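You operate a simulated robot arm through the tools that you are given. There is no shell and no other tool. Be economical: measure what you need, move in short steps, check, and stop when the job is done.

You are at the controls of a simulated two-armed robot. One attempt, no reset.

TASK
Plug in the hose and blow the fluff off the brown roller.
Fine: leave the black pipe knob at 3 bar; plug in before the red pipe lever opens; its two neighbours keep most of their fluff; wand back on its rests, lever shut.

It is judged by the outcome, as a careful person would: the job done as asked, and still so three seconds after it is handed in. It fails if anything else is knocked over, pushed out of place, dropped, spilled or broken.

THE ROBOT
Two 7-joint arms with two-finger parallel grippers on one trunk, hanging from a carriage that runs on a gantry, over the field with the corners [-2.3, 0.623], [-2.3, -0.657], [0, -0.657], [0, 0.623] (x, y) and turns from -343 to 344 degrees about z. Base frame: it is fixed where the carriage stands at the start and does not move with it; the origin is on the floor, on the carriage's upright axis, x ahead of it, y to its left, z up. Units: m, degrees, N and s.
The left shoulder is at the start at [0.04, 0.173, 1.548], the right one opposite. With the tool pointing down near the work surface each hand reaches from about 0.1 to 0.36 m from the robot's upright axis, wherever it stands, measured 20 degrees to its own side. Places, roughly: black pipe knob [0.6, -0.1, 1.2]; brass socket [0.5, -0.1, 0.9]; red pipe lever [0.6, -0.1, 1.4]; short blue lever [0.5, -0.1, 0.8]; yellow pipe button [0.6, -0.1, 1.1]. Payload 3.43 kg a hand.
The TCP of each hand is the grasp point between the finger pads, 0.03 m short of the fingertips. In the tool frame z runs along the fingers and y along their closing line. The gripper opens to 0.094 m. The fingers are 0.028 m wide and 0.01 m thick; the gripper's body (0.05 by 0.096 m) begins 0.055 m behind the TCP.
Orientation is that of the tool frame in the base frame, as a unit quaternion [w, x, y, z]. With the fingers straight down and closing along the base's y, the tool's x points along the base's -x, its y along +y and its z along -z.

THE INTERFACE
- The arms move only by the tool play_rows. It takes "left_plan", "right_plan" or both (then of equal length, played together; a hand with none holds still); each is a list of rows, each a list of 7 numbers: the shift along the tool's x, y, z in cm, then the turn, a rotation vector about the tool's x, y, z in degrees, then the opening, from 0 (shut) to 1 (fully open). In form: [[x, y, z, rx, ry, rz, hand], ...]. A call has 1 to 12 rows; each row shifts and turns the commanded pose from where the row before left it, along the tool's axes as they then stand. Each row takes 0.2 s and may step no farther than 0.05 m and 8.6 degrees from the row before; otherwise, or with a gripper value out of range, the whole call is refused. A pose out of reach is approached as far as the arm can. The call stops where the force on the tool passes 50 N (or 10 N more than at its start, if that is more) or the arm is blocked; 0.2 s more then pass. Each finger travels about 0.072 m/s and halts on what it meets, pressing with about 35 N; the grip force reading is that of the motor and also rises with nothing between the fingers. The clock runs only during rows and for 0.2 s after the last one: add rows that do not move to give the fingers time. It gives the time, the measured TCP pose, the force on the tool (base axes), the opening and the grip force at its end, in the units of the frame above (readings bear some noise), with the torque about the TCP (base axes, N m) and any sound that the robot's microphone picked up.
- Cameras (640 x 400 px; columns grow to the right, rows downward): "scene" is now at [0.2328, -0.0026, 1.8276]; the picture's right is [-0.06, -1.00, 0.00], its down [-0.81, 0.05, -0.58] and it looks along [0.58, -0.03, -0.82] (base axes); focal length 214 px, centre (320, 200). "left" rides on the left gripper at [0.076, -0.014, -0.102] in its tool frame; the picture's right is [0.18, 0.98, 0.00], its down [-0.75, 0.14, -0.64] and it looks along [-0.63, 0.12, 0.77] (tool axes); focal length 243 px, centre (320, 200). "right" rides on the right gripper at [0.076, 0.014, -0.103] in its tool frame; the picture's right is [-0.18, 0.98, 0.00], its down [-0.75, -0.14, -0.64] and it looks along [-0.63, -0.12, 0.77] (tool axes); focal length 243 px, centre (320, 200). There is no depth. A picture from a camera that has moved, and an enlarged one, comes with that camera's place and axes in the base frame and with its lens.
- grab_frame(camera): a new picture of that camera. The clock stands still meanwhile.
- lift_body(by): slides the trunk up (or, below 0, down) by that many m; the arms and the scene camera ride with it, the base frame stays. It gives what a move gives, with no picture.
- base_move(legs): drives the robot by 1 to 6 legs, each [ahead, left, turn to the left] in m, m and degrees, along the robot's own axes; the way and the turn of a leg run together, so that a leg with both is an arc; at most 1.5 m and 180 degrees a leg. The arms and the cameras ride along, it lands a little off, and it stops where it bumps. It keeps to its track: a leg is cut to what the track allows. It gives what a move gives.
- pan_tilt(pan, tilt): turns the head with the scene camera to pan (to the left, within 86 degrees either way) and tilt (down, from -29 to 69), counted from straight ahead of the robot. It gives what a move gives.
- enlarge(camera, box): a new picture of the part [left, top, right, bottom] of that camera's present view, enlarged. The clock stands still meanwhile.
- finish_job(): hands the job in; it is judged then, once.

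Go step by step. Nothing tells you exact positions but the pictures and the camera data: compare them with the known pose of the tool, close in by small moves and look again before you grip or let go. The budget is 120 turns and 108 pictures, counting those below and the enlarged ones. Unless the task says otherwise, let go and move clear before handing in, and close with one line.

The tools are called by a JSON object that holds its "api" and its "payload". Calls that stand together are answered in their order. play_rows: Moves the arms, as the interface text tells. Its arguments: {"type":"object","properties":{"left_plan":{"type":"array","items":{"type":"array","items":{"type":"number"}}},"right_plan":{"type":"array","items":{"type":"array","items":{"type":"number"}}}},"required":[]} The other tools are called the same way: lift_body (by) slides the trunk up or down; base_move (legs) drives the base; pan_tilt (pan, tilt) turns the head that bears the scene camera; grab_frame (camera) takes a picture; enlarge (camera, box) takes an enlarged picture of a part of a camera's view; finish_job () hands the job in.

At the start:

```text
time_s: 0.0
left_tool_pos: [0.5003, 0.1903, 1.6246]
left_tcp_rot: [0.0, 0.0, 1.0, 0.0]
left_wrist_force: [0.8, 1.0, 0.0]
left_moment: [-0.02, 0.03, -0.01]
left_width: 0.094
left_gripper_force: 0.1
right_tool_pos: [0.5021, -0.1852, 1.6433]
right_tcp_rot: [0.0, 0.0, 1.0, 0.0]
right_wrist_force: [-0.1, 0.7, 0.0]
right_moment: [-0.01, 0.01, 0.0]
right_width: 0.0936
right_gripper_force: 0.0
trunk travel left (down, up): [-0.702, 0.08]
robot x, y, heading: [0.0004, 0.0042, -0.2]
head pan, tilt: [-3.3, 54.7]
```

scene: 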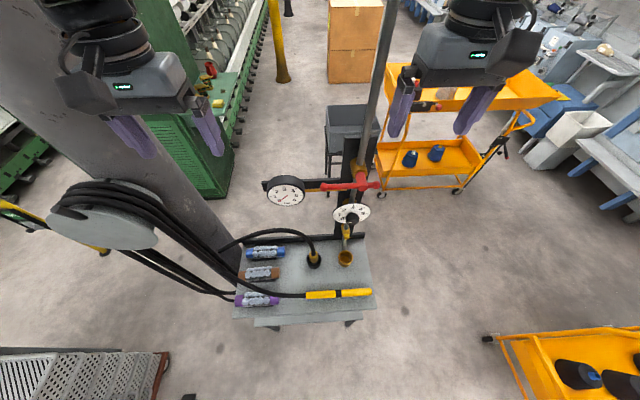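
right: 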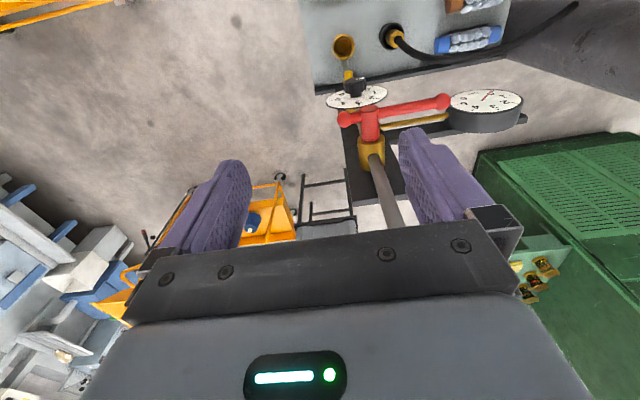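
left: 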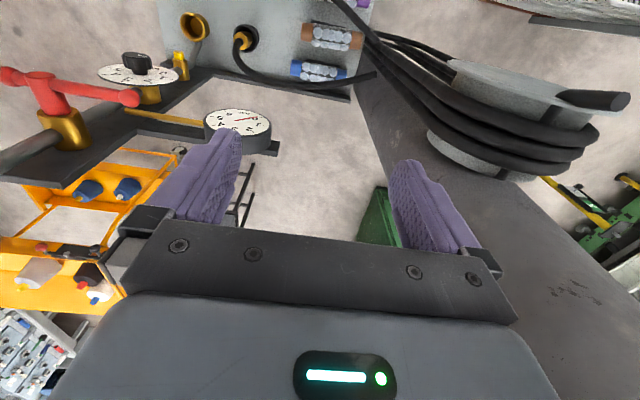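

I see a small bench with three fluffy rollers, a yellow wand, a hose plug and a brass socket below a pipe with a red lever. I'll take close-ups first.

{"api": "enlarge", "payload": {"camera": "scene", "box": [220, 160, 400, 340]}}

{"api": "enlarge", "payload": {"camera": "right", "box": [300, 0, 540, 150]}}

{"api": "enlarge", "payload": {"camera": "left", "box": [80, 0, 400, 200]}}

```text
2.22 times, centred on (310, 250) of scene
camera zoom: at [0.2328, -0.0026, 1.8276], right [-0.06, -1.0, 0.0], down [-0.81, 0.05, -0.58], along [0.58, -0.03, -0.82], focal length 477 px, centre (342, 89)
```

zoom: 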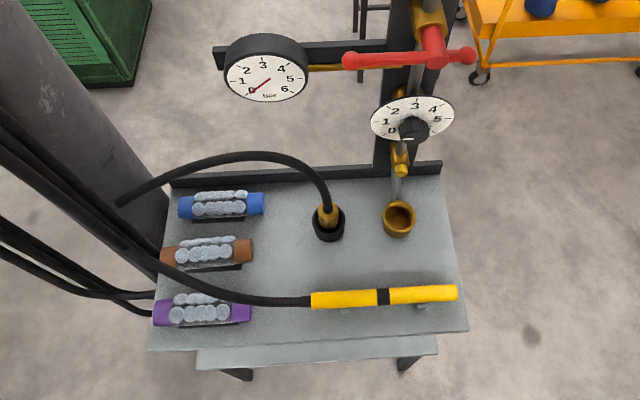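

```text
2.67 times, centred on (420, 75) of right
camera zoom: at [0.4251, -0.17, 1.7465], right [0.18, 0.98, 0.0], down [0.75, -0.14, 0.64], along [0.63, -0.12, -0.77], focal length 647 px, centre (53, 533)
```

zoom: 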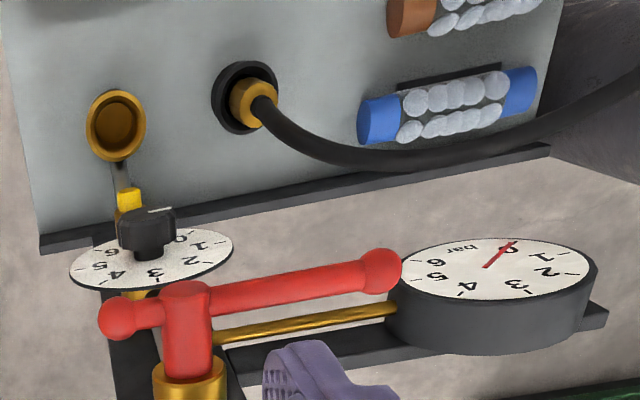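

```text
2.00 times, centred on (240, 100) of left
camera zoom: at [0.423, 0.1772, 1.7253], right [-0.18, 0.98, 0.0], down [0.75, 0.14, 0.64], along [0.63, 0.12, -0.77], focal length 485 px, centre (480, 400)
```

zoom: 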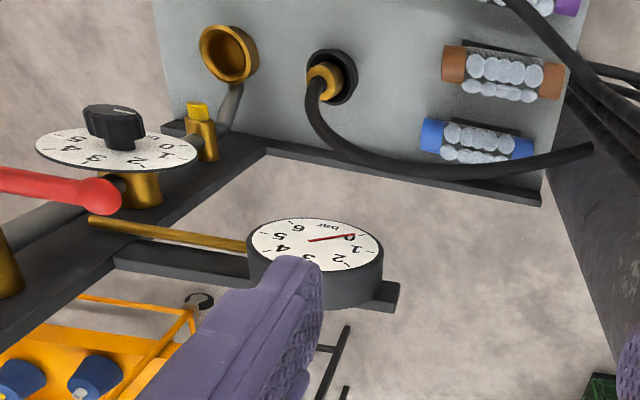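

The gauge reads 0, and the plug sits in a black parking cup. I'll back off and lower the trunk for a better look at the pipe stack.

{"api": "base_move", "payload": {"legs": [[-0.35, 0, 0]]}}

{"api": "lift_body", "payload": {"by": -0.35}}

{"api": "pan_tilt", "payload": {"pan": 0, "tilt": 30}}

{"api": "grab_frame", "payload": {"camera": "scene"}}

```text
time_s: 2.3
left_tool_pos: [0.1513, 0.1899, 1.6229]
left_tcp_rot: [0.0, 0.0, 1.0, 0.001]
left_wrist_force: [-0.1, -0.2, -0.1]
left_moment: [0.0, 0.01, 0.02]
left_width: 0.094
left_gripper_force: 0.1
right_tool_pos: [0.153, -0.1843, 1.6437]
right_tcp_rot: [0.0, 0.0, 1.0, 0.001]
right_wrist_force: [-0.8, -0.6, 1.0]
right_moment: [-0.02, 0.0, -0.03]
right_width: 0.094
right_gripper_force: 0.1
trunk travel left (down, up): [-0.702, 0.08]
robot x, y, heading: [-0.3487, -0.0013, -0.1]
head pan, tilt: [-3.3, 54.7]
```

```text
time_s: 5.7
left_tool_pos: [0.1503, 0.191, 1.2726]
left_tcp_rot: [0.0, 0.0, 1.0, 0.0]
left_wrist_force: [0.3, 1.0, 0.1]
left_moment: [-0.02, 0.0, -0.01]
left_width: 0.0941
left_gripper_force: 0.0
right_tool_pos: [0.1523, -0.1871, 1.2947]
right_tcp_rot: [0.0, 0.0, 1.0, 0.0]
right_wrist_force: [0.4, 0.8, -0.5]
right_moment: [0.02, 0.01, -0.03]
right_width: 0.0941
right_gripper_force: 0.0
trunk travel left (down, up): [-0.352, 0.43]
robot x, y, heading: [-0.3513, -0.0, -0.1]
head pan, tilt: [-3.3, 54.7]
```

```text
time_s: 6.6
left_tool_pos: [0.15, 0.1911, 1.2743]
left_tcp_rot: [-0.001, -0.001, 1.0, 0.001]
left_wrist_force: [-0.1, 0.1, -0.2]
left_moment: [-0.03, 0.0, -0.01]
left_width: 0.0938
left_gripper_force: 0.1
right_tool_pos: [0.1526, -0.1849, 1.2948]
right_tcp_rot: [0.0, 0.0, 1.0, 0.0]
right_wrist_force: [-0.1, -0.3, -0.1]
right_moment: [0.01, -0.02, 0.03]
right_width: 0.0939
right_gripper_force: 0.1
trunk travel left (down, up): [-0.352, 0.43]
robot x, y, heading: [-0.3462, -0.0028, 0.1]
head pan, tilt: [0.0, 30.0]
```

```text
101 pictures are left
camera scene: at [-0.0981, 0.0016, 1.5133], right [0.0, -1.0, 0.0], down [-0.5, 0.0, -0.87], along [0.87, 0.0, -0.5], focal length 214 px, centre (320, 200)
```

scene: 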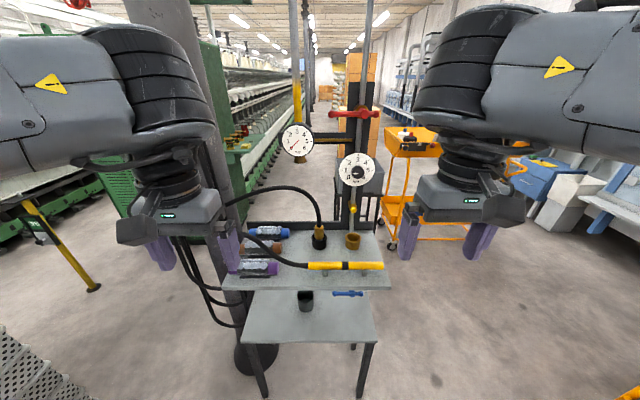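

{"api": "enlarge", "payload": {"camera": "scene", "box": [270, 90, 400, 180]}}

{"api": "enlarge", "payload": {"camera": "scene", "box": [210, 170, 400, 310]}}

{"api": "enlarge", "payload": {"camera": "scene", "box": [320, 140, 400, 260]}}

```text
4.44 times, centred on (335, 135) of scene
camera zoom: at [-0.0981, 0.0016, 1.5133], right [0.0, -1.0, 0.0], down [-0.5, 0.0, -0.87], along [0.87, 0.0, -0.5], focal length 953 px, centre (253, 489)
```

zoom: 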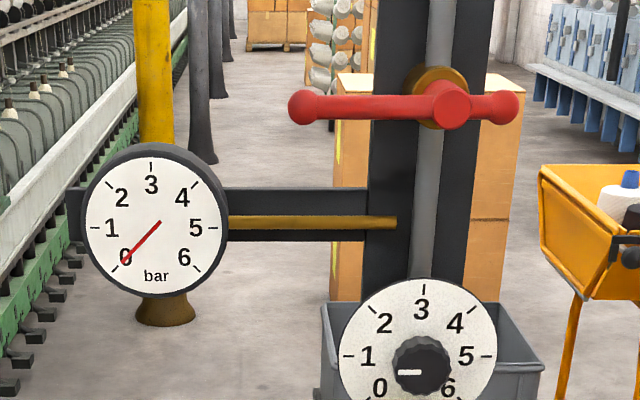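

```text
2.86 times, centred on (305, 240) of scene
camera zoom: at [-0.0981, 0.0016, 1.5133], right [0.0, -1.0, 0.0], down [-0.5, 0.0, -0.87], along [0.87, 0.0, -0.5], focal length 613 px, centre (363, 86)
```

zoom: 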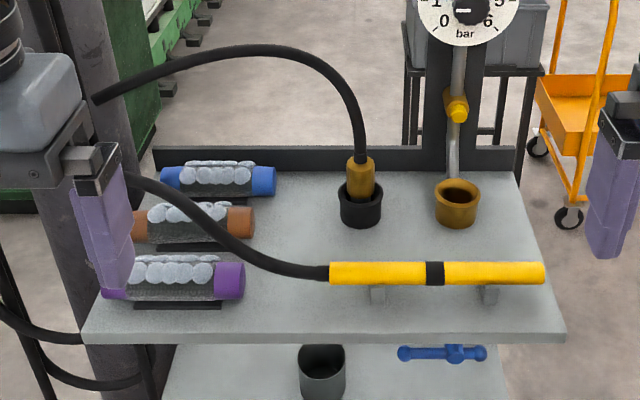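

```text
3.33 times, centred on (360, 200) of scene
camera zoom: at [-0.0981, 0.0016, 1.5133], right [0.0, -1.0, 0.0], down [-0.5, 0.0, -0.87], along [0.87, 0.0, -0.5], focal length 715 px, centre (187, 200)
```

zoom: 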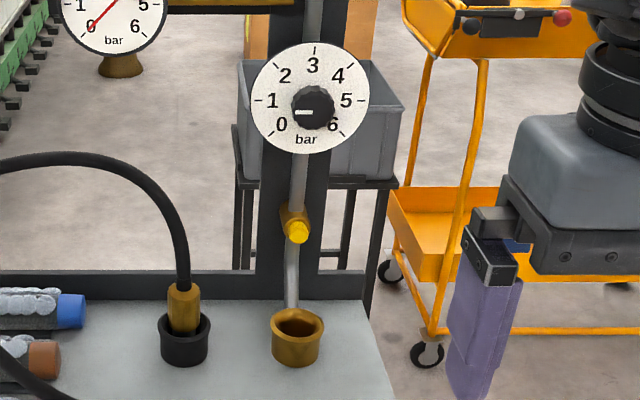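

Positions by triangulation, in m:

| Part | Position |
|---|---|
| Knob front | [0.58, -0.127, 1.23], pointer near 1 |
| Lever hub | [0.576, -0.13, 1.42] |
| Socket rim | [0.542, -0.128, 0.98] |
| Plug top | [0.55, 0.005, 1.02] |
| Wand middle | [0.405, -0.08, 0.975] |
| Brown roller | x 0.495, y 0.14 to 0.30 |

Next I turn the right hand to point forward.

{"api": "play_rows", "payload": {"right_plan": [[0, 0, 0, 0, -8.2, 0, 1], [0, 0, 0, 0, -8.2, 0, 1], [0, 0, 0, 0, -8.2, 0, 1], [0, 0, 0, 0, -8.2, 0, 1], [0, 0, 0, 0, -8.2, 0, 1], [0, 0, 0, 0, -8.2, 0, 1], [0, 0, 0, 0, -8.2, 0, 1], [0, 0, 0, 0, -8.2, 0, 1], [0, 0, 0, 0, -8.2, 0, 1], [0, 0, 0, 0, -8.2, 0, 1], [0, 0, 0, 0, -8.0, 0, 1], [0, 0, 0, 0, 0, 0, 1]]}}

{"api": "grab_frame", "payload": {"camera": "right"}}

{"api": "grab_frame", "payload": {"camera": "scene"}}

```text
time_s: 9.2
left_tool_pos: [0.1502, 0.1916, 1.2734]
left_tcp_rot: [0.0, 0.0, 1.0, 0.001]
left_wrist_force: [0.2, 0.7, 0.3]
left_moment: [0.02, 0.01, 0.03]
left_width: 0.0937
left_gripper_force: 0.0
right_tool_pos: [0.1666, -0.1975, 1.2988]
right_tcp_rot: [0.707, -0.002, 0.707, 0.002]
right_wrist_force: [-0.5, -0.8, -0.2]
right_moment: [0.03, 0.01, 0.0]
right_width: 0.0942
right_gripper_force: 0.0
right hand out of reach, approached as far as the arm can: row 9, 10
trunk travel left (down, up): [-0.352, 0.43]
robot x, y, heading: [-0.35, 0.0021, 0.1]
head pan, tilt: [0.0, 30.0]
```

```text
97 pictures are left
camera right: at [0.0627, -0.1831, 1.2223], right [-0.01, 0.98, 0.18], down [-0.64, -0.14, 0.75], along [0.77, -0.11, 0.63], focal length 243 px, centre (320, 200)
```

right: 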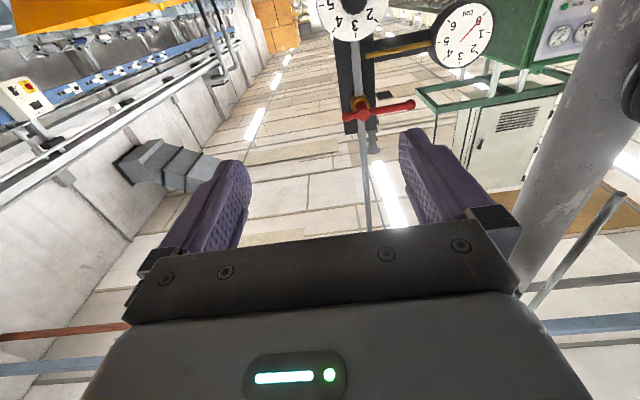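

```text
96 pictures are left
camera scene: at [-0.0981, 0.0015, 1.5133], right [0.0, -1.0, 0.0], down [-0.5, 0.0, -0.87], along [0.87, 0.0, -0.5], focal length 214 px, centre (320, 200)
```

scene: 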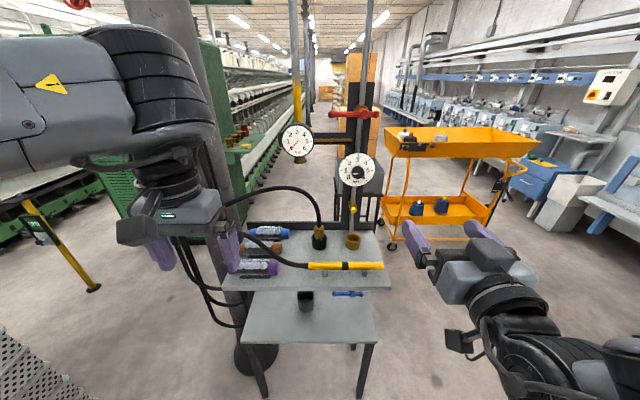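

The right hand points forward. I'll tuck the left hand back and up, and pre-roll the right hand by -50° for the clockwise knob turn.

{"api": "play_rows", "payload": {"left_plan": [[4, 0, -3, 0, 0, 0, 1], [4, 0, -3, 0, 0, 0, 1], [4, 0, -3, 0, 0, 0, 1], [4, 0, -3, 0, 0, 0, 1], [0, 0, 0, 0, 0, 0, 1], [0, 0, 0, 0, 0, 0, 1]], "right_plan": [[0, 0, 0, 0, 0, -8.4, 1], [0, 0, 0, 0, 0, -8.4, 1], [0, 0, 0, 0, 0, -8.4, 1], [0, 0, 0, 0, 0, -8.4, 1], [0, 0, 0, 0, 0, -8.4, 1], [0, 0, 0, 0, 0, -8.4, 1]]}}

{"api": "base_move", "payload": {"legs": [[0.28, 0, 0]]}}

{"api": "grab_frame", "payload": {"camera": "right"}}

{"api": "grab_frame", "payload": {"camera": "scene"}}

```text
time_s: 10.6
left_tool_pos: [0.0668, 0.1779, 1.3461]
left_tcp_rot: [0.0, -0.001, 1.0, 0.0]
left_wrist_force: [0.6, 0.2, 0.1]
left_moment: [0.0, 0.0, -0.01]
left_width: 0.0941
left_gripper_force: 0.1
left hand out of reach, approached as far as the arm can: row 3, 4
right_tool_pos: [0.1643, -0.1961, 1.2986]
right_tcp_rot: [0.64, -0.301, 0.64, -0.302]
right_wrist_force: [-0.3, 0.2, -0.1]
right_moment: [0.03, 0.0, 0.01]
right_width: 0.094
right_gripper_force: 0.1
trunk travel left (down, up): [-0.352, 0.43]
robot x, y, heading: [-0.3518, 0.0004, -0.0]
head pan, tilt: [0.0, 30.0]
```

```text
time_s: 12.5
left_tool_pos: [0.3452, 0.177, 1.3448]
left_tcp_rot: [0.001, 0.0, 1.0, 0.0]
left_wrist_force: [-0.2, -0.4, 0.7]
left_moment: [-0.01, -0.02, -0.01]
left_width: 0.0941
left_gripper_force: 0.1
right_tool_pos: [0.4415, -0.1956, 1.2983]
right_tcp_rot: [0.64, -0.301, 0.64, -0.301]
right_wrist_force: [0.4, 0.5, -0.2]
right_moment: [0.0, -0.03, 0.0]
right_width: 0.094
right_gripper_force: 0.0
trunk travel left (down, up): [-0.352, 0.43]
robot x, y, heading: [-0.0696, 0.0029, -0.0]
head pan, tilt: [0.0, 30.0]
```

```text
95 pictures are left
camera right: at [0.3396, -0.2453, 1.239], right [0.0, 0.77, -0.64], down [-0.64, 0.49, 0.59], along [0.77, 0.41, 0.49], focal length 243 px, centre (320, 200)
```

right: 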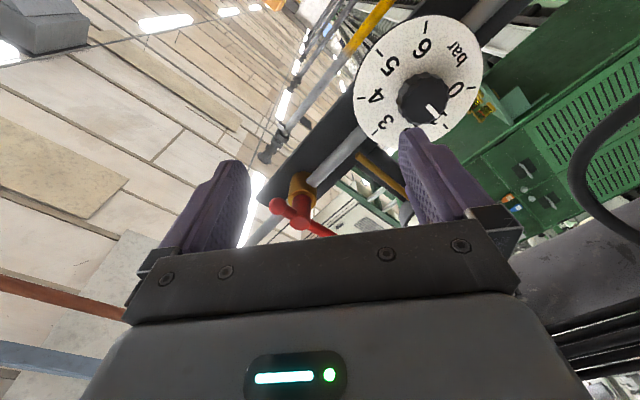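

```text
94 pictures are left
camera scene: at [0.1795, 0.0015, 1.5135], right [0.0, -1.0, 0.0], down [-0.5, 0.0, -0.87], along [0.87, 0.0, -0.5], focal length 214 px, centre (320, 200)
```

scene: 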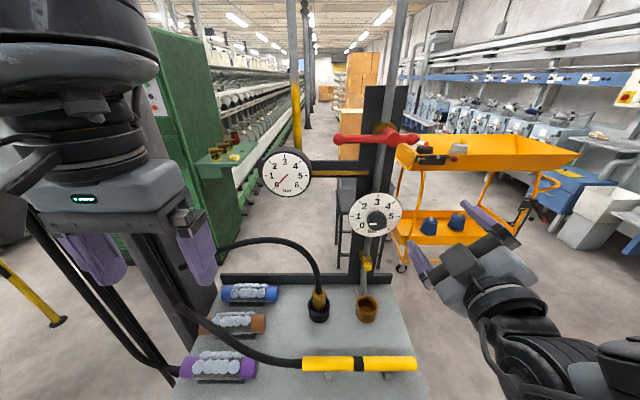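

{"api": "enlarge", "payload": {"camera": "scene", "box": [330, 100, 430, 250]}}

{"api": "enlarge", "payload": {"camera": "right", "box": [340, 0, 500, 150]}}

```text
2.67 times, centred on (380, 175) of scene
camera zoom: at [0.1795, 0.0015, 1.5135], right [0.0, -1.0, 0.0], down [-0.5, 0.0, -0.87], along [0.87, 0.0, -0.5], focal length 572 px, centre (160, 267)
```

zoom: 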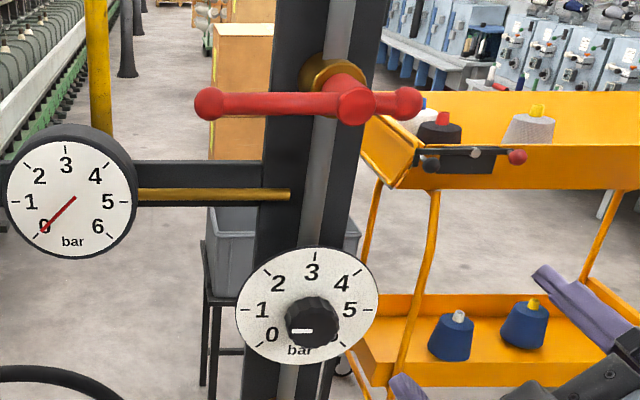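

```text
2.67 times, centred on (420, 75) of right
camera zoom: at [0.3396, -0.2453, 1.239], right [0.0, 0.77, -0.64], down [-0.64, 0.49, 0.59], along [0.77, 0.41, 0.49], focal length 647 px, centre (53, 533)
```

zoom: 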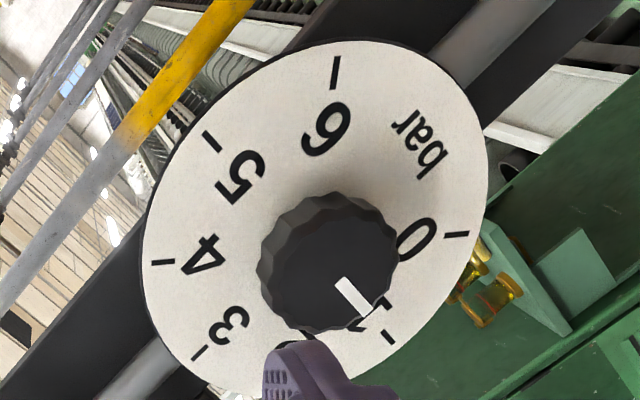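

The pointer is on 1, so it needs +90°. I'll align the hand in front of the knob.

{"api": "play_rows", "payload": {"right_plan": [[-0.6, 4.77, 0, 0, 0, 0, 1], [-0.6, 4.77, 0, 0, 0, 0, 1], [0, 0, 4, 0, 0, 0, 1], [0, 0, 0, 0, 0, 0, 1]]}}

{"api": "grab_frame", "payload": {"camera": "right"}}

{"api": "enlarge", "payload": {"camera": "scene", "box": [330, 150, 450, 270]}}

```text
time_s: 13.5
left_tool_pos: [0.3433, 0.1771, 1.3464]
left_tcp_rot: [0.0, 0.0, 1.0, -0.001]
left_wrist_force: [0.0, 1.7, -0.8]
left_moment: [0.0, -0.01, 0.01]
left_width: 0.0938
left_gripper_force: 0.0
right_tool_pos: [0.4817, -0.1244, 1.2327]
right_tcp_rot: [0.64, -0.3, 0.64, -0.299]
right_wrist_force: [-0.1, -0.5, 0.5]
right_moment: [-0.05, 0.01, 0.03]
right_width: 0.0941
right_gripper_force: 0.0
trunk travel left (down, up): [-0.352, 0.43]
robot x, y, heading: [-0.075, 0.0023, -0.0]
head pan, tilt: [0.0, 30.0]
```

```text
91 pictures are left
camera right: at [0.379, -0.1735, 1.173], right [0.0, 0.77, -0.64], down [-0.64, 0.49, 0.59], along [0.77, 0.41, 0.49], focal length 243 px, centre (320, 200)
```

right: 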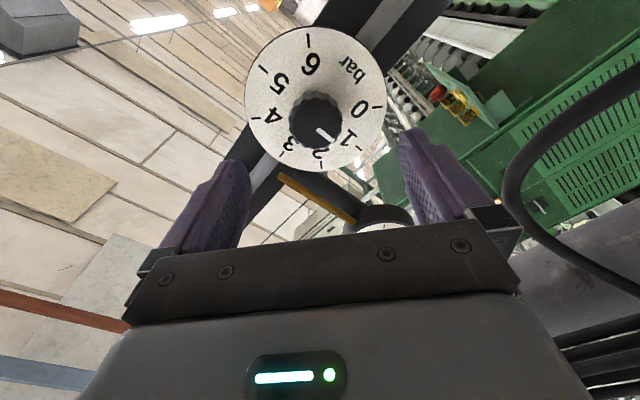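

```text
3.33 times, centred on (390, 210) of scene
camera zoom: at [0.1787, 0.0021, 1.5132], right [0.0, -1.0, 0.0], down [-0.5, 0.0, -0.87], along [0.87, 0.0, -0.5], focal length 715 px, centre (87, 167)
```

zoom: 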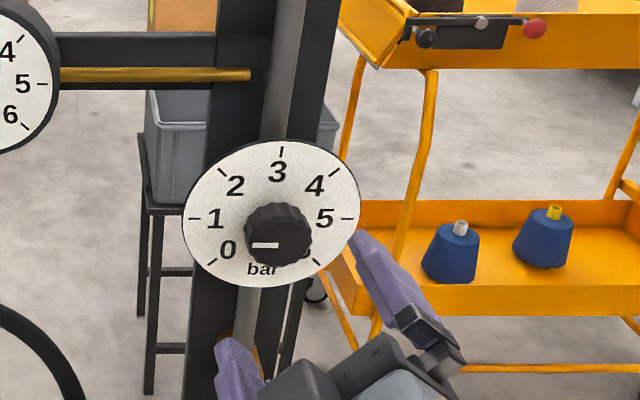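

Aligned. I'll advance to x≈0.564 and close on the knob.

{"api": "play_rows", "payload": {"right_plan": [[0, 0, 4.2, 0, 0, 0, 1], [0, 0, 4.0, 0, 0, 0, 1], [0, 0, 0, 0, 0, 0, 0.8], [0, 0, 0, 0, 0, 0, 0.5], [0, 0, 0, 0, 0, 0, 0.3], [0, 0, 0, 0, 0, 0, 0.3]]}}

{"api": "grab_frame", "payload": {"camera": "right"}}

```text
time_s: 14.9
left_tool_pos: [0.3428, 0.1758, 1.3447]
left_tcp_rot: [-0.001, 0.001, 1.0, -0.002]
left_wrist_force: [-0.5, 0.5, 0.9]
left_moment: [-0.01, -0.02, 0.02]
left_width: 0.094
left_gripper_force: 0.0
right_tool_pos: [0.5613, -0.1275, 1.2333]
right_tcp_rot: [0.64, -0.3, 0.64, -0.303]
right_wrist_force: [-26.5, -11.4, 10.0]
right_moment: [-0.06, 0.1, -0.25]
right_width: 0.0446
right_gripper_force: 13.9
trunk travel left (down, up): [-0.352, 0.43]
robot x, y, heading: [-0.0737, 0.0019, 0.1]
head pan, tilt: [0.0, 30.0]
```

```text
89 pictures are left
camera right: at [0.4585, -0.1768, 1.1734], right [0.0, 0.77, -0.64], down [-0.64, 0.49, 0.59], along [0.77, 0.41, 0.49], focal length 243 px, centre (320, 200)
```

right: 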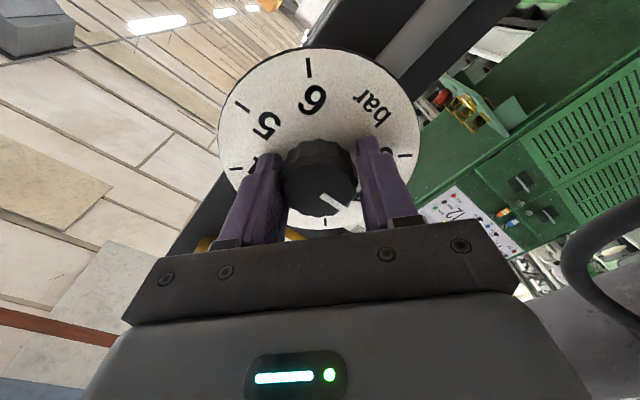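

Gripped, but with some push against the dial. I'll back off 4 mm and turn +90° clockwise.

{"api": "play_rows", "payload": {"right_plan": [[0, 0, -0.4, 0, 0, 0, 0.3], [0, 0, 0, 0, 0, 8.2, 0.3], [0, 0, 0, 0, 0, 8.2, 0.3], [0, 0, 0, 0, 0, 8.2, 0.3], [0, 0, 0, 0, 0, 8.2, 0.3], [0, 0, 0, 0, 0, 8.2, 0.3], [0, 0, 0, 0, 0, 8.2, 0.3], [0, 0, 0, 0, 0, 8.2, 0.3], [0, 0, 0, 0, 0, 8.2, 0.3], [0, 0, 0, 0, 0, 8.2, 0.3], [0, 0, 0, 0, 0, 8.2, 0.3], [0, 0, 0, 0, 0, 8, 0.3]]}}

{"api": "grab_frame", "payload": {"camera": "right"}}

{"api": "enlarge", "payload": {"camera": "scene", "box": [330, 150, 450, 270]}}

```text
time_s: 17.5
left_tool_pos: [0.3463, 0.1767, 1.3459]
left_tcp_rot: [0.001, 0.0, 1.0, -0.002]
left_wrist_force: [0.0, 0.3, 0.8]
left_moment: [0.0, 0.03, 0.01]
left_width: 0.0941
left_gripper_force: 0.1
right_tool_pos: [0.5605, -0.1268, 1.235]
right_tcp_rot: [0.666, 0.24, 0.664, 0.241]
right_wrist_force: [4.0, -5.0, 13.1]
right_moment: [0.02, -0.29, -0.5]
right_width: 0.0415
right_gripper_force: 44.9
trunk travel left (down, up): [-0.352, 0.43]
robot x, y, heading: [-0.0699, 0.0012, 0.3]
head pan, tilt: [0.0, 30.0]
```

```text
88 pictures are left
camera right: at [0.4585, -0.0668, 1.1846], right [0.0, 0.64, 0.77], down [-0.64, -0.59, 0.49], along [0.77, -0.49, 0.41], focal length 243 px, centre (320, 200)
```

right: 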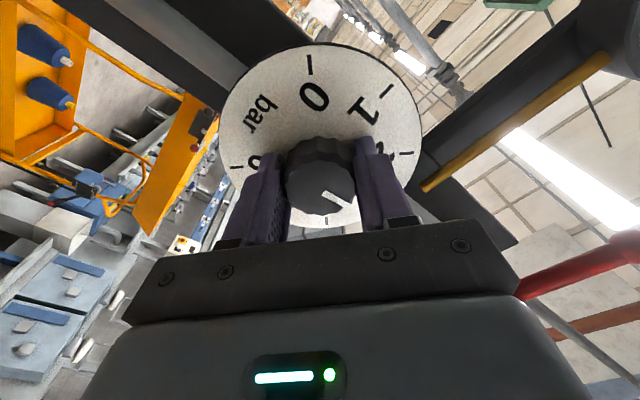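

```text
3.33 times, centred on (390, 210) of scene
camera zoom: at [0.1802, 0.0009, 1.5137], right [0.0, -1.0, 0.0], down [-0.5, 0.0, -0.87], along [0.87, 0.0, -0.5], focal length 715 px, centre (87, 167)
```

zoom: 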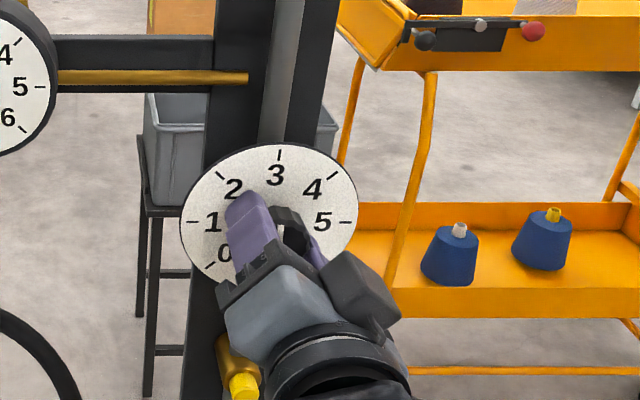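

Turned. I'll release, back straight off and check the pointer.

{"api": "play_rows", "payload": {"right_plan": [[0, 0, 0, 0, 0, 0, 0.6], [0, 0, 0, 0, 0, 0, 0.9], [0, 0, 0, 0, 0, 0, 0.9], [0, 0, -4, 0, 0, 0, 0.9], [0, 0, -4, 0, 0, 0, 0.9], [0, 0, -3, 0, 0, 0, 0.9]]}}

{"api": "enlarge", "payload": {"camera": "right", "box": [220, 0, 420, 200]}}

{"api": "enlarge", "payload": {"camera": "scene", "box": [330, 150, 450, 270]}}

```text
time_s: 18.9
left_tool_pos: [0.344, 0.1765, 1.3454]
left_tcp_rot: [0.001, 0.0, 1.0, 0.0]
left_wrist_force: [0.0, 0.2, 0.5]
left_moment: [0.03, 0.0, 0.0]
left_width: 0.094
left_gripper_force: 0.1
right_tool_pos: [0.4491, -0.1284, 1.2309]
right_tcp_rot: [0.665, 0.241, 0.665, 0.238]
right_wrist_force: [0.5, 0.0, 0.8]
right_moment: [0.0, 0.0, 0.05]
right_width: 0.0846
right_gripper_force: 0.0
trunk travel left (down, up): [-0.352, 0.43]
robot x, y, heading: [-0.0694, 0.0025, -0.1]
head pan, tilt: [0.0, 30.0]
```

```text
2.00 times, centred on (320, 100) of right
camera zoom: at [0.3466, -0.0675, 1.1823], right [0.0, 0.64, 0.77], down [-0.64, -0.59, 0.49], along [0.77, -0.5, 0.41], focal length 485 px, centre (320, 400)
```

zoom: 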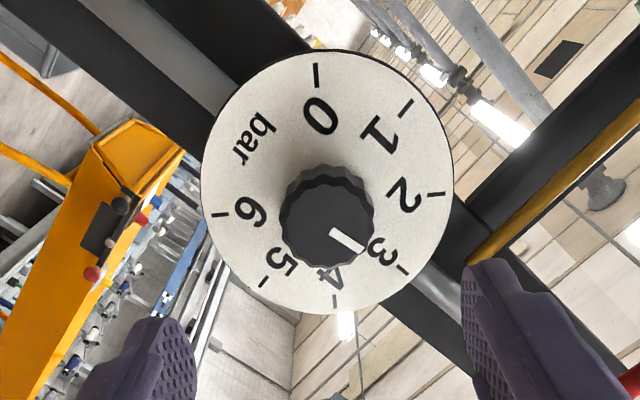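

```text
3.33 times, centred on (390, 210) of scene
camera zoom: at [0.1789, 0.0011, 1.5136], right [0.0, -1.0, 0.0], down [-0.5, 0.0, -0.87], along [0.87, 0.0, -0.5], focal length 715 px, centre (87, 167)
```

zoom: 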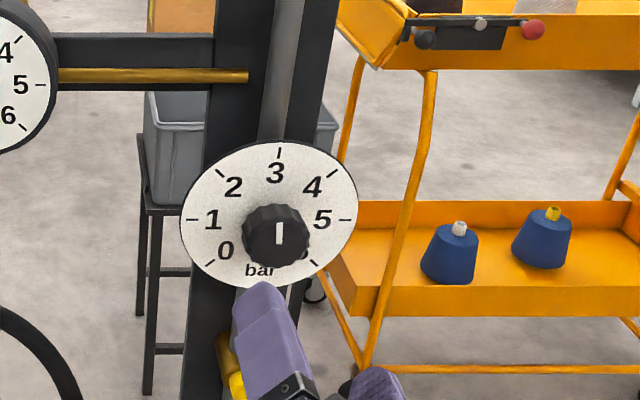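

{"api": "enlarge", "payload": {"camera": "scene", "box": [357, 185, 399, 235]}}

{"api": "enlarge", "payload": {"camera": "right", "box": [275, 20, 375, 160]}}

```text
8.00 times, centred on (378, 210) of scene
camera zoom: at [0.1789, 0.0011, 1.5136], right [0.0, -1.0, 0.0], down [-0.5, 0.0, -0.87], along [0.87, 0.0, -0.5], focal length 1716 px, centre (-144, 120)
```

zoom: 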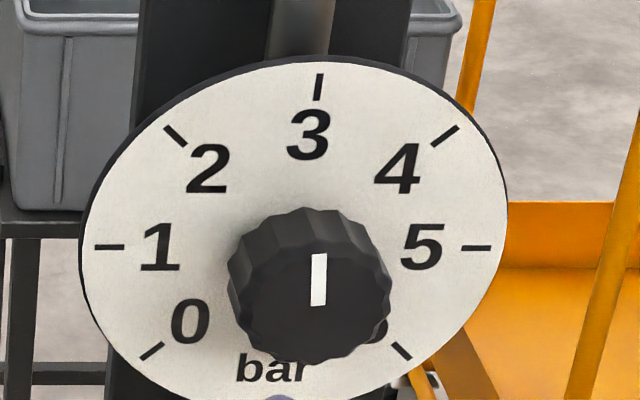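

```text
2.86 times, centred on (325, 90) of right
camera zoom: at [0.3466, -0.0675, 1.1823], right [0.0, 0.64, 0.77], down [-0.64, -0.59, 0.49], along [0.77, -0.5, 0.41], focal length 693 px, centre (306, 514)
```

zoom: 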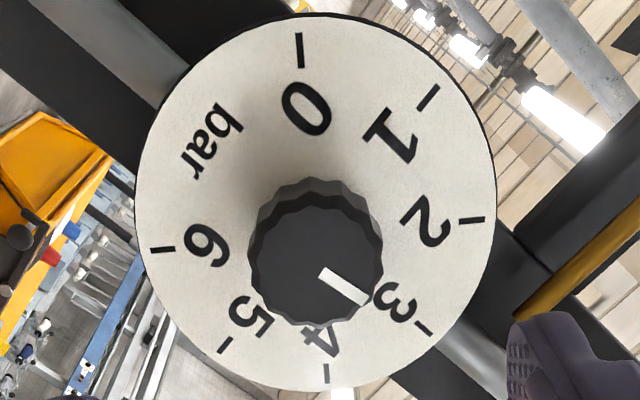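

The pointer lags the 3 tick by about 7°. I'll regrip and add about 8°.

{"api": "play_rows", "payload": {"right_plan": [[0, 0, 4, 0, 0, 0, 0.9], [0, 0, 4, 0, 0, 0, 0.9], [0, 0, 3, 0, 0, 0, 0.9], [0, 0, 0, 0, 0, 0, 0.5], [0, 0, 0, 0, 0, 0, 0.3], [0, 0, 0, 0, 0, 0, 0.3], [0, 0, 0, 0, 0, 0, 0.3], [0, 0, 0, 0, 0, 4, 0.3], [0, 0, 0, 0, 0, 4, 0.3], [0, 0, 0, 0, 0, 0, 0.3]]}}

{"api": "play_rows", "payload": {"right_plan": [[0, 0, 0, 0, 0, 0, 0.6], [0, 0, 0, 0, 0, 0, 0.9], [0, 0, 0, 0, 0, 0, 0.9], [0, 0, -4, 0, 0, 0, 0.9], [0, 0, -4, 0, 0, 0, 0.9], [0, 0, -3, 0, 0, 0, 0.9]]}}

{"api": "enlarge", "payload": {"camera": "scene", "box": [357, 185, 399, 235]}}

```text
time_s: 19.6
left_tool_pos: [0.344, 0.1756, 1.3453]
left_tcp_rot: [0.001, 0.001, 1.0, -0.001]
left_wrist_force: [0.8, -0.1, -0.2]
left_moment: [-0.02, 0.06, 0.02]
left_width: 0.0939
left_gripper_force: 0.1
right_tool_pos: [0.5254, -0.1093, 1.2657]
right_tcp_rot: [0.685, 0.211, 0.651, 0.251]
right_wrist_force: [-35.0, -1.0, -5.7]
right_moment: [0.17, 1.69, -1.18]
right_width: 0.0848
right_gripper_force: 0.5
trunk travel left (down, up): [-0.352, 0.43]
robot x, y, heading: [-0.0722, -0.0003, 0.1]
head pan, tilt: [0.0, 30.0]
stopped in row 3 (right hand): the force on the tool passed its limit at 89 N (the readings are from after the stop); the commanded pose is now the measured one
```

```text
time_s: 21.0
left_tool_pos: [0.3447, 0.1764, 1.3463]
left_tcp_rot: [0.0, 0.0, 1.0, 0.0]
left_wrist_force: [-0.3, 0.1, 0.2]
left_moment: [0.0, -0.01, -0.02]
left_width: 0.0941
left_gripper_force: 0.0
right_tool_pos: [0.4182, -0.1131, 1.2579]
right_tcp_rot: [0.686, 0.212, 0.65, 0.249]
right_wrist_force: [0.1, 0.2, -0.9]
right_moment: [0.0, 0.01, -0.01]
right_width: 0.0843
right_gripper_force: 0.1
trunk travel left (down, up): [-0.352, 0.43]
robot x, y, heading: [-0.0742, 0.0009, -0.1]
head pan, tilt: [0.0, 30.0]
```

```text
8.00 times, centred on (378, 210) of scene
camera zoom: at [0.1792, 0.0007, 1.5132], right [0.0, -1.0, 0.0], down [-0.5, 0.0, -0.87], along [0.87, 0.0, -0.5], focal length 1716 px, centre (-144, 120)
```

zoom: 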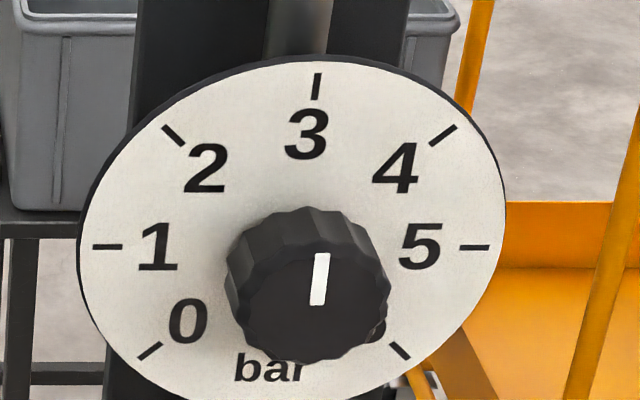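

There was a bump, but the pointer now lines up with the 3 tick. I'll check for anything disturbed.

{"api": "grab_frame", "payload": {"camera": "scene"}}

{"api": "grab_frame", "payload": {"camera": "right"}}

```text
81 pictures are left
camera scene: at [0.1792, 0.0007, 1.5132], right [0.0, -1.0, 0.0], down [-0.5, 0.0, -0.87], along [0.87, 0.0, -0.5], focal length 214 px, centre (320, 200)
```

scene: 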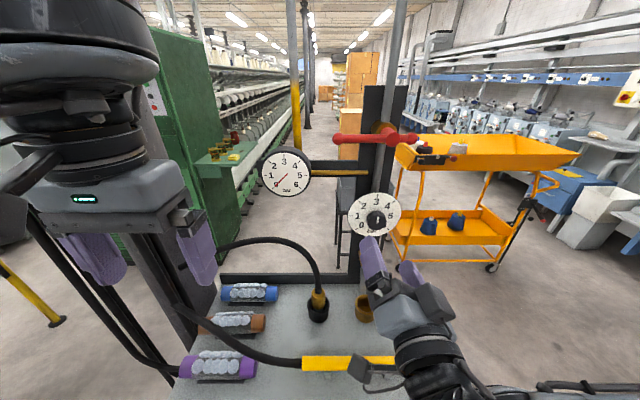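

```text
80 pictures are left
camera right: at [0.3171, -0.0585, 1.1998], right [-0.07, 0.66, 0.75], down [-0.65, -0.6, 0.47], along [0.75, -0.46, 0.47], focal length 243 px, centre (320, 200)
```

right: 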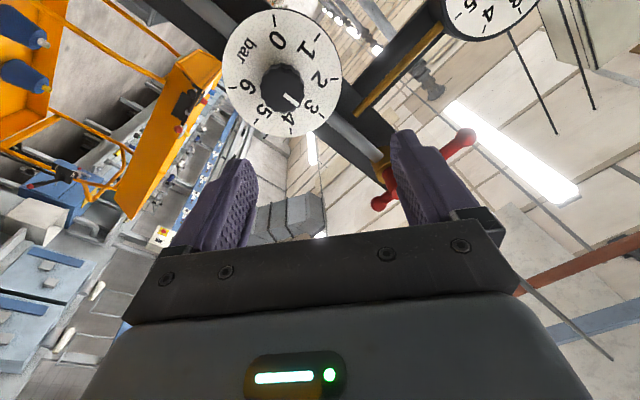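

Everything is in place. Next I turn the right hand to 45° pitch-down, closing along y, for the plug.

{"api": "play_rows", "payload": {"right_plan": [[0, 0, 0, 2.24, 5.78, -4.38, 1], [0, 0, 0, 2.24, 5.78, -4.38, 1], [0, 0, 0, 2.24, 5.78, -4.38, 1], [0, 0, 0, 2.24, 5.78, -4.38, 1], [0, 0, 0, 2.24, 5.78, -4.38, 1], [0, 0, 0, 2.24, 5.78, -4.38, 1], [0, 0, 0, 2.24, 5.78, -4.38, 1], [0, 0, 0, 2.24, 5.78, -4.38, 1], [0, 0, 0, 0, 0, 0, 1]]}}

{"api": "grab_frame", "payload": {"camera": "right"}}

```text
time_s: 23.0
left_tool_pos: [0.3448, 0.1772, 1.3458]
left_tcp_rot: [0.0, 0.001, 1.0, 0.0]
left_wrist_force: [0.2, -0.2, 0.2]
left_moment: [0.01, 0.01, -0.01]
left_width: 0.0941
left_gripper_force: 0.1
right_tool_pos: [0.4428, -0.1418, 1.1769]
right_tcp_rot: [0.451, 0.041, 0.89, 0.049]
right_wrist_force: [0.3, -0.3, -1.0]
right_moment: [-0.04, 0.01, 0.05]
right_width: 0.0942
right_gripper_force: 0.1
right hand out of reach, approached as far as the arm can: row 5, 6, 7, 8
trunk travel left (down, up): [-0.352, 0.43]
robot x, y, heading: [-0.0731, -0.0006, -0.0]
head pan, tilt: [0.0, 30.0]
```

```text
79 pictures are left
camera right: at [0.3157, -0.1231, 1.1778], right [0.14, 0.95, 0.27], down [-0.08, -0.26, 0.96], along [0.99, -0.15, 0.04], focal length 243 px, centre (320, 200)
```

right: 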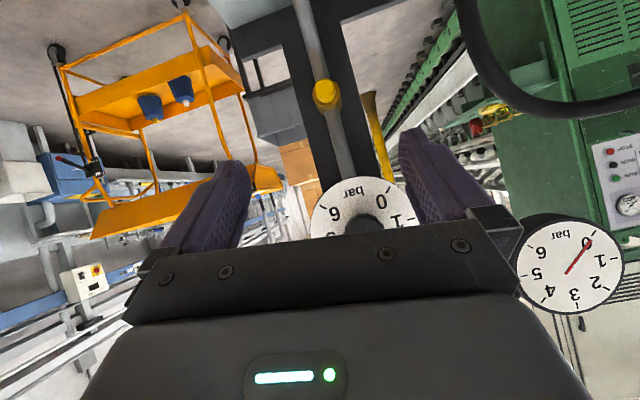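

The arm is folded too tightly here. I'll back the base 10 cm, finish the orientation and move toward a spot in front of the plug.

{"api": "base_move", "payload": {"legs": [[-0.1, 0, 0]]}}

{"api": "play_rows", "payload": {"right_plan": [[0, 0, 0, 1.7, 4.36, -3.25, 1], [0, 0, 0, 1.7, 4.36, -3.25, 1], [-0.5, 2.94, 2.81, 0, 0, 0, 1], [-0.5, 2.94, 2.81, 0, 0, 0, 1], [-0.5, 2.94, 2.81, 0, 0, 0, 1], [-0.5, 2.94, 2.81, 0, 0, 0, 1], [0, 0, 0, 0, 0, 0, 1]]}}

{"api": "grab_frame", "payload": {"camera": "right"}}

{"api": "grab_frame", "payload": {"camera": "scene"}}

```text
time_s: 24.2
left_tool_pos: [0.2441, 0.1767, 1.3452]
left_tcp_rot: [-0.001, 0.0, 1.0, 0.0]
left_wrist_force: [-0.9, -0.3, -0.2]
left_moment: [-0.02, -0.04, -0.03]
left_width: 0.0939
left_gripper_force: 0.0
right_tool_pos: [0.3424, -0.142, 1.1766]
right_tcp_rot: [0.451, 0.041, 0.89, 0.049]
right_wrist_force: [0.3, 0.0, -1.0]
right_moment: [0.01, -0.02, 0.0]
right_width: 0.0938
right_gripper_force: 0.1
trunk travel left (down, up): [-0.352, 0.43]
robot x, y, heading: [-0.1707, 0.0003, -0.2]
head pan, tilt: [0.0, 30.0]
```

```text
time_s: 25.8
left_tool_pos: [0.2449, 0.1757, 1.3451]
left_tcp_rot: [0.0, 0.001, 1.0, -0.001]
left_wrist_force: [0.4, -0.2, 0.1]
left_moment: [0.01, 0.0, 0.01]
left_width: 0.0941
left_gripper_force: 0.1
right_tool_pos: [0.4484, -0.0227, 1.1409]
right_tcp_rot: [0.451, 0.041, 0.89, 0.049]
right_wrist_force: [0.5, -0.7, 0.1]
right_moment: [-0.03, -0.01, -0.01]
right_width: 0.094
right_gripper_force: 0.0
right hand out of reach, approached as far as the arm can: row 1, 2
trunk travel left (down, up): [-0.352, 0.43]
robot x, y, heading: [-0.1695, -0.0014, 0.0]
head pan, tilt: [0.0, 30.0]
```

```text
78 pictures are left
camera right: at [0.3222, -0.0044, 1.1422], right [0.14, 0.95, 0.27], down [-0.08, -0.26, 0.96], along [0.99, -0.15, 0.04], focal length 243 px, centre (320, 200)
```

right: 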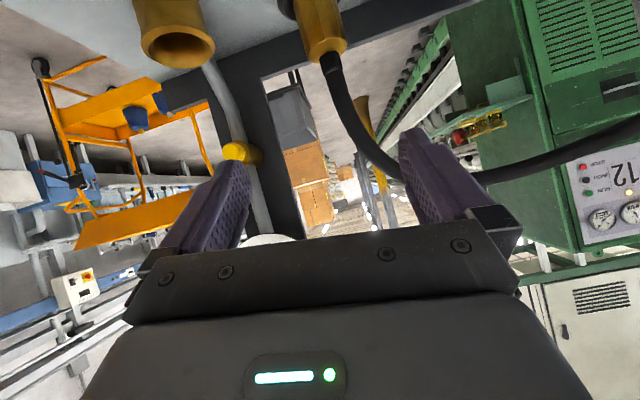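

```text
77 pictures are left
camera scene: at [0.0799, 0.0012, 1.5133], right [0.0, -1.0, 0.0], down [-0.5, 0.0, -0.87], along [0.87, 0.0, -0.5], focal length 214 px, centre (320, 200)
```

scene: 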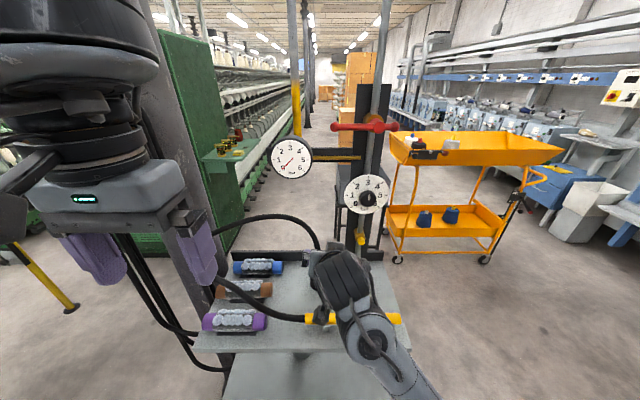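

The wrist is near its pitch limit at this trunk height. I'll back out, lower the trunk and re-posture so the hand can point more steeply.

{"api": "base_move", "payload": {"legs": [[-0.3, 0, 0]]}}

{"api": "lift_body", "payload": {"by": -0.2}}

{"api": "play_rows", "payload": {"right_plan": [[-4, 0, -3, 0, 0, 0, 1], [-4, 0, -3, 0, 0, 0, 1], [-4, 0, -3, 0, 0, 0, 1], [-2, 0, -1.5, 1.7, 4.36, -3.25, 1], [0, 0, 0, 1.7, 4.36, -3.25, 1], [0, 0, 0, 0, 7.5, 0, 1], [0, 0, 0, 0, 7.5, 0, 1], [0, 0, 0, 0, 0, 0, 1]]}}

{"api": "grab_frame", "payload": {"camera": "scene"}}

```text
time_s: 27.8
left_tool_pos: [-0.0528, 0.1763, 1.3459]
left_tcp_rot: [0.0, 0.002, 1.0, 0.0]
left_wrist_force: [-0.7, 0.1, 0.7]
left_moment: [0.06, -0.01, 0.01]
left_width: 0.0939
left_gripper_force: 0.1
right_tool_pos: [0.1511, -0.024, 1.141]
right_tcp_rot: [0.451, 0.041, 0.89, 0.049]
right_wrist_force: [-1.4, -0.1, 0.5]
right_moment: [0.03, -0.05, 0.03]
right_width: 0.094
right_gripper_force: 0.1
trunk travel left (down, up): [-0.352, 0.43]
robot x, y, heading: [-0.4675, 0.0015, -0.3]
head pan, tilt: [0.0, 30.0]
```

```text
time_s: 30.0
left_tool_pos: [-0.0515, 0.1762, 1.1457]
left_tcp_rot: [0.0, 0.002, 1.0, -0.001]
left_wrist_force: [-0.1, 0.3, 0.7]
left_moment: [0.04, -0.02, -0.01]
left_width: 0.0942
left_gripper_force: 0.0
right_tool_pos: [0.1522, -0.0242, 0.9415]
right_tcp_rot: [0.451, 0.041, 0.89, 0.048]
right_wrist_force: [0.3, 0.8, 0.3]
right_moment: [-0.01, 0.0, -0.03]
right_width: 0.094
right_gripper_force: 0.2
trunk travel left (down, up): [-0.152, 0.63]
robot x, y, heading: [-0.4685, 0.0001, -0.2]
head pan, tilt: [0.0, 30.0]
```

```text
time_s: 31.4
left_tool_pos: [-0.0526, 0.1762, 1.1446]
left_tcp_rot: [0.0, 0.002, 1.0, -0.001]
left_wrist_force: [-0.2, -0.3, 0.3]
left_moment: [0.01, -0.01, 0.03]
left_width: 0.0941
left_gripper_force: 0.0
right_tool_pos: [0.1738, -0.0356, 1.0941]
right_tcp_rot: [0.357, 0.004, 0.934, 0.003]
right_wrist_force: [4.3, 13.5, -6.7]
right_moment: [-0.51, -0.93, -2.08]
right_width: 0.0939
right_gripper_force: 0.1
right hand out of reach, approached as far as the arm can: row 5, 6, 7
trunk travel left (down, up): [-0.152, 0.63]
robot x, y, heading: [-0.4698, -0.0002, -0.4]
head pan, tilt: [0.0, 30.0]
stopped in row 7 (right hand): the force on the tool passed its limit at 52 N (the readings are from after the stop); the commanded pose is now the measured one
```

```text
76 pictures are left
camera scene: at [-0.2184, 0.0014, 1.3133], right [0.0, -1.0, 0.0], down [-0.5, 0.0, -0.87], along [0.87, 0.0, -0.5], focal length 214 px, centre (320, 200)
```

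scene: 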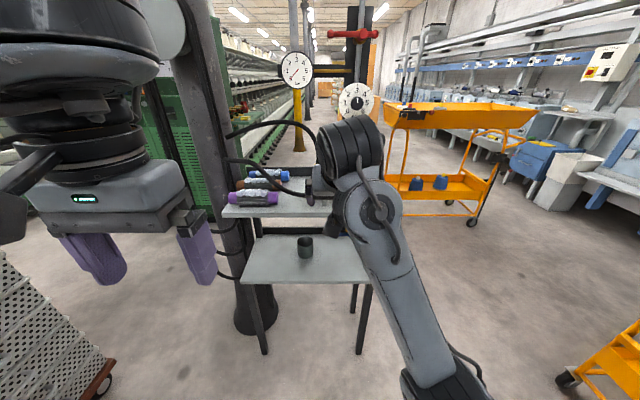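

The right wrist is self-limited in this posture, while the left arm is still in its hanging posture. I'll use the left hand for the plug and wand and keep the right pointing forward for the lever, so first I tuck the right hand away to the right and up.

{"api": "play_rows", "payload": {"right_plan": [[0, -4, 0, 0, -8, 0, 1], [0, -4, 0, 0, -8, 0, 1], [0, -4, 0, 0, -8, 0, 1], [0, -4, 0, 0, -8, 0, 1], [0, -4, 0, 0, -8, 0, 1], [0, -4, 0, 0, -8, 0, 1], [-4, -2, -2, 0, 0, 0, 1], [-4, -2, -2, 0, 0, 0, 1], [-4, 0, -2, 0, 0, 0, 1], [-4, 0, -2, 0, 0, 0, 1], [0, 0, 0, 0, 0, 0, 1]]}}

{"api": "grab_frame", "payload": {"camera": "scene"}}

```text
time_s: 33.8
left_tool_pos: [-0.053, 0.1768, 1.1454]
left_tcp_rot: [0.0, 0.002, 1.0, 0.0]
left_wrist_force: [0.3, -0.5, -0.2]
left_moment: [0.02, -0.03, 0.01]
left_width: 0.094
left_gripper_force: 0.1
right_tool_pos: [0.0941, -0.3155, 1.253]
right_tcp_rot: [0.706, 0.005, 0.709, 0.0]
right_wrist_force: [0.3, 0.0, 0.0]
right_moment: [-0.01, 0.03, 0.01]
right_width: 0.0941
right_gripper_force: 0.1
trunk travel left (down, up): [-0.152, 0.63]
robot x, y, heading: [-0.4702, 0.0016, 0.1]
head pan, tilt: [0.0, 30.0]
```

```text
75 pictures are left
camera scene: at [-0.2185, 0.0019, 1.3132], right [0.0, -1.0, 0.0], down [-0.5, 0.0, -0.87], along [0.87, 0.0, -0.5], focal length 214 px, centre (320, 200)
```

scene: 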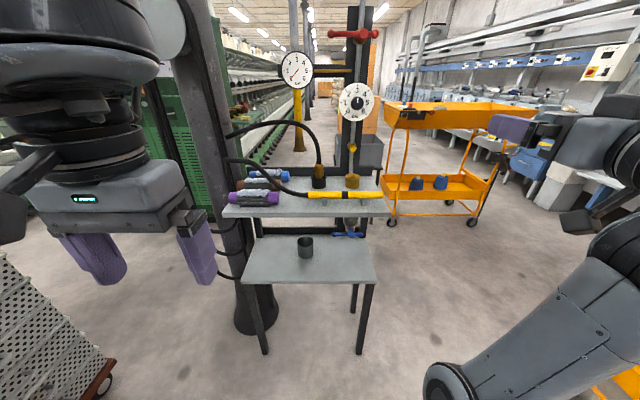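

{"api": "enlarge", "payload": {"camera": "scene", "box": [300, 150, 400, 260]}}

{"api": "enlarge", "payload": {"camera": "scene", "box": [215, 110, 345, 220]}}

```text
3.64 times, centred on (350, 205) of scene
camera zoom: at [-0.2185, 0.0019, 1.3132], right [0.0, -1.0, 0.0], down [-0.5, 0.0, -0.87], along [0.87, 0.0, -0.5], focal length 780 px, centre (211, 182)
```

zoom: 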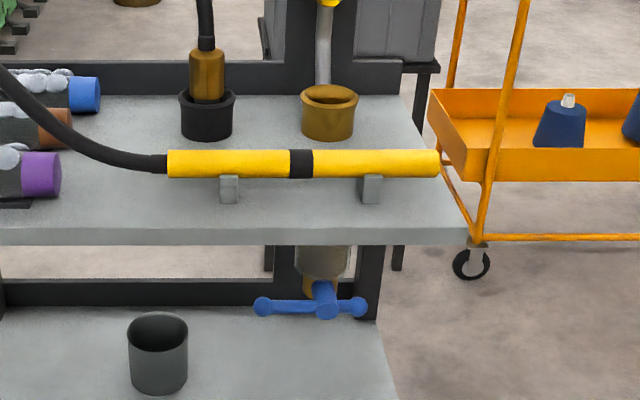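

```text
3.64 times, centred on (280, 165) of scene
camera zoom: at [-0.2185, 0.0019, 1.3132], right [0.0, -1.0, 0.0], down [-0.5, 0.0, -0.87], along [0.87, 0.0, -0.5], focal length 780 px, centre (466, 327)
```

zoom: 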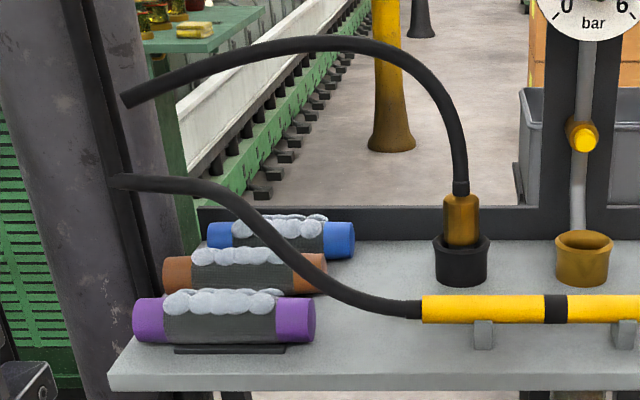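

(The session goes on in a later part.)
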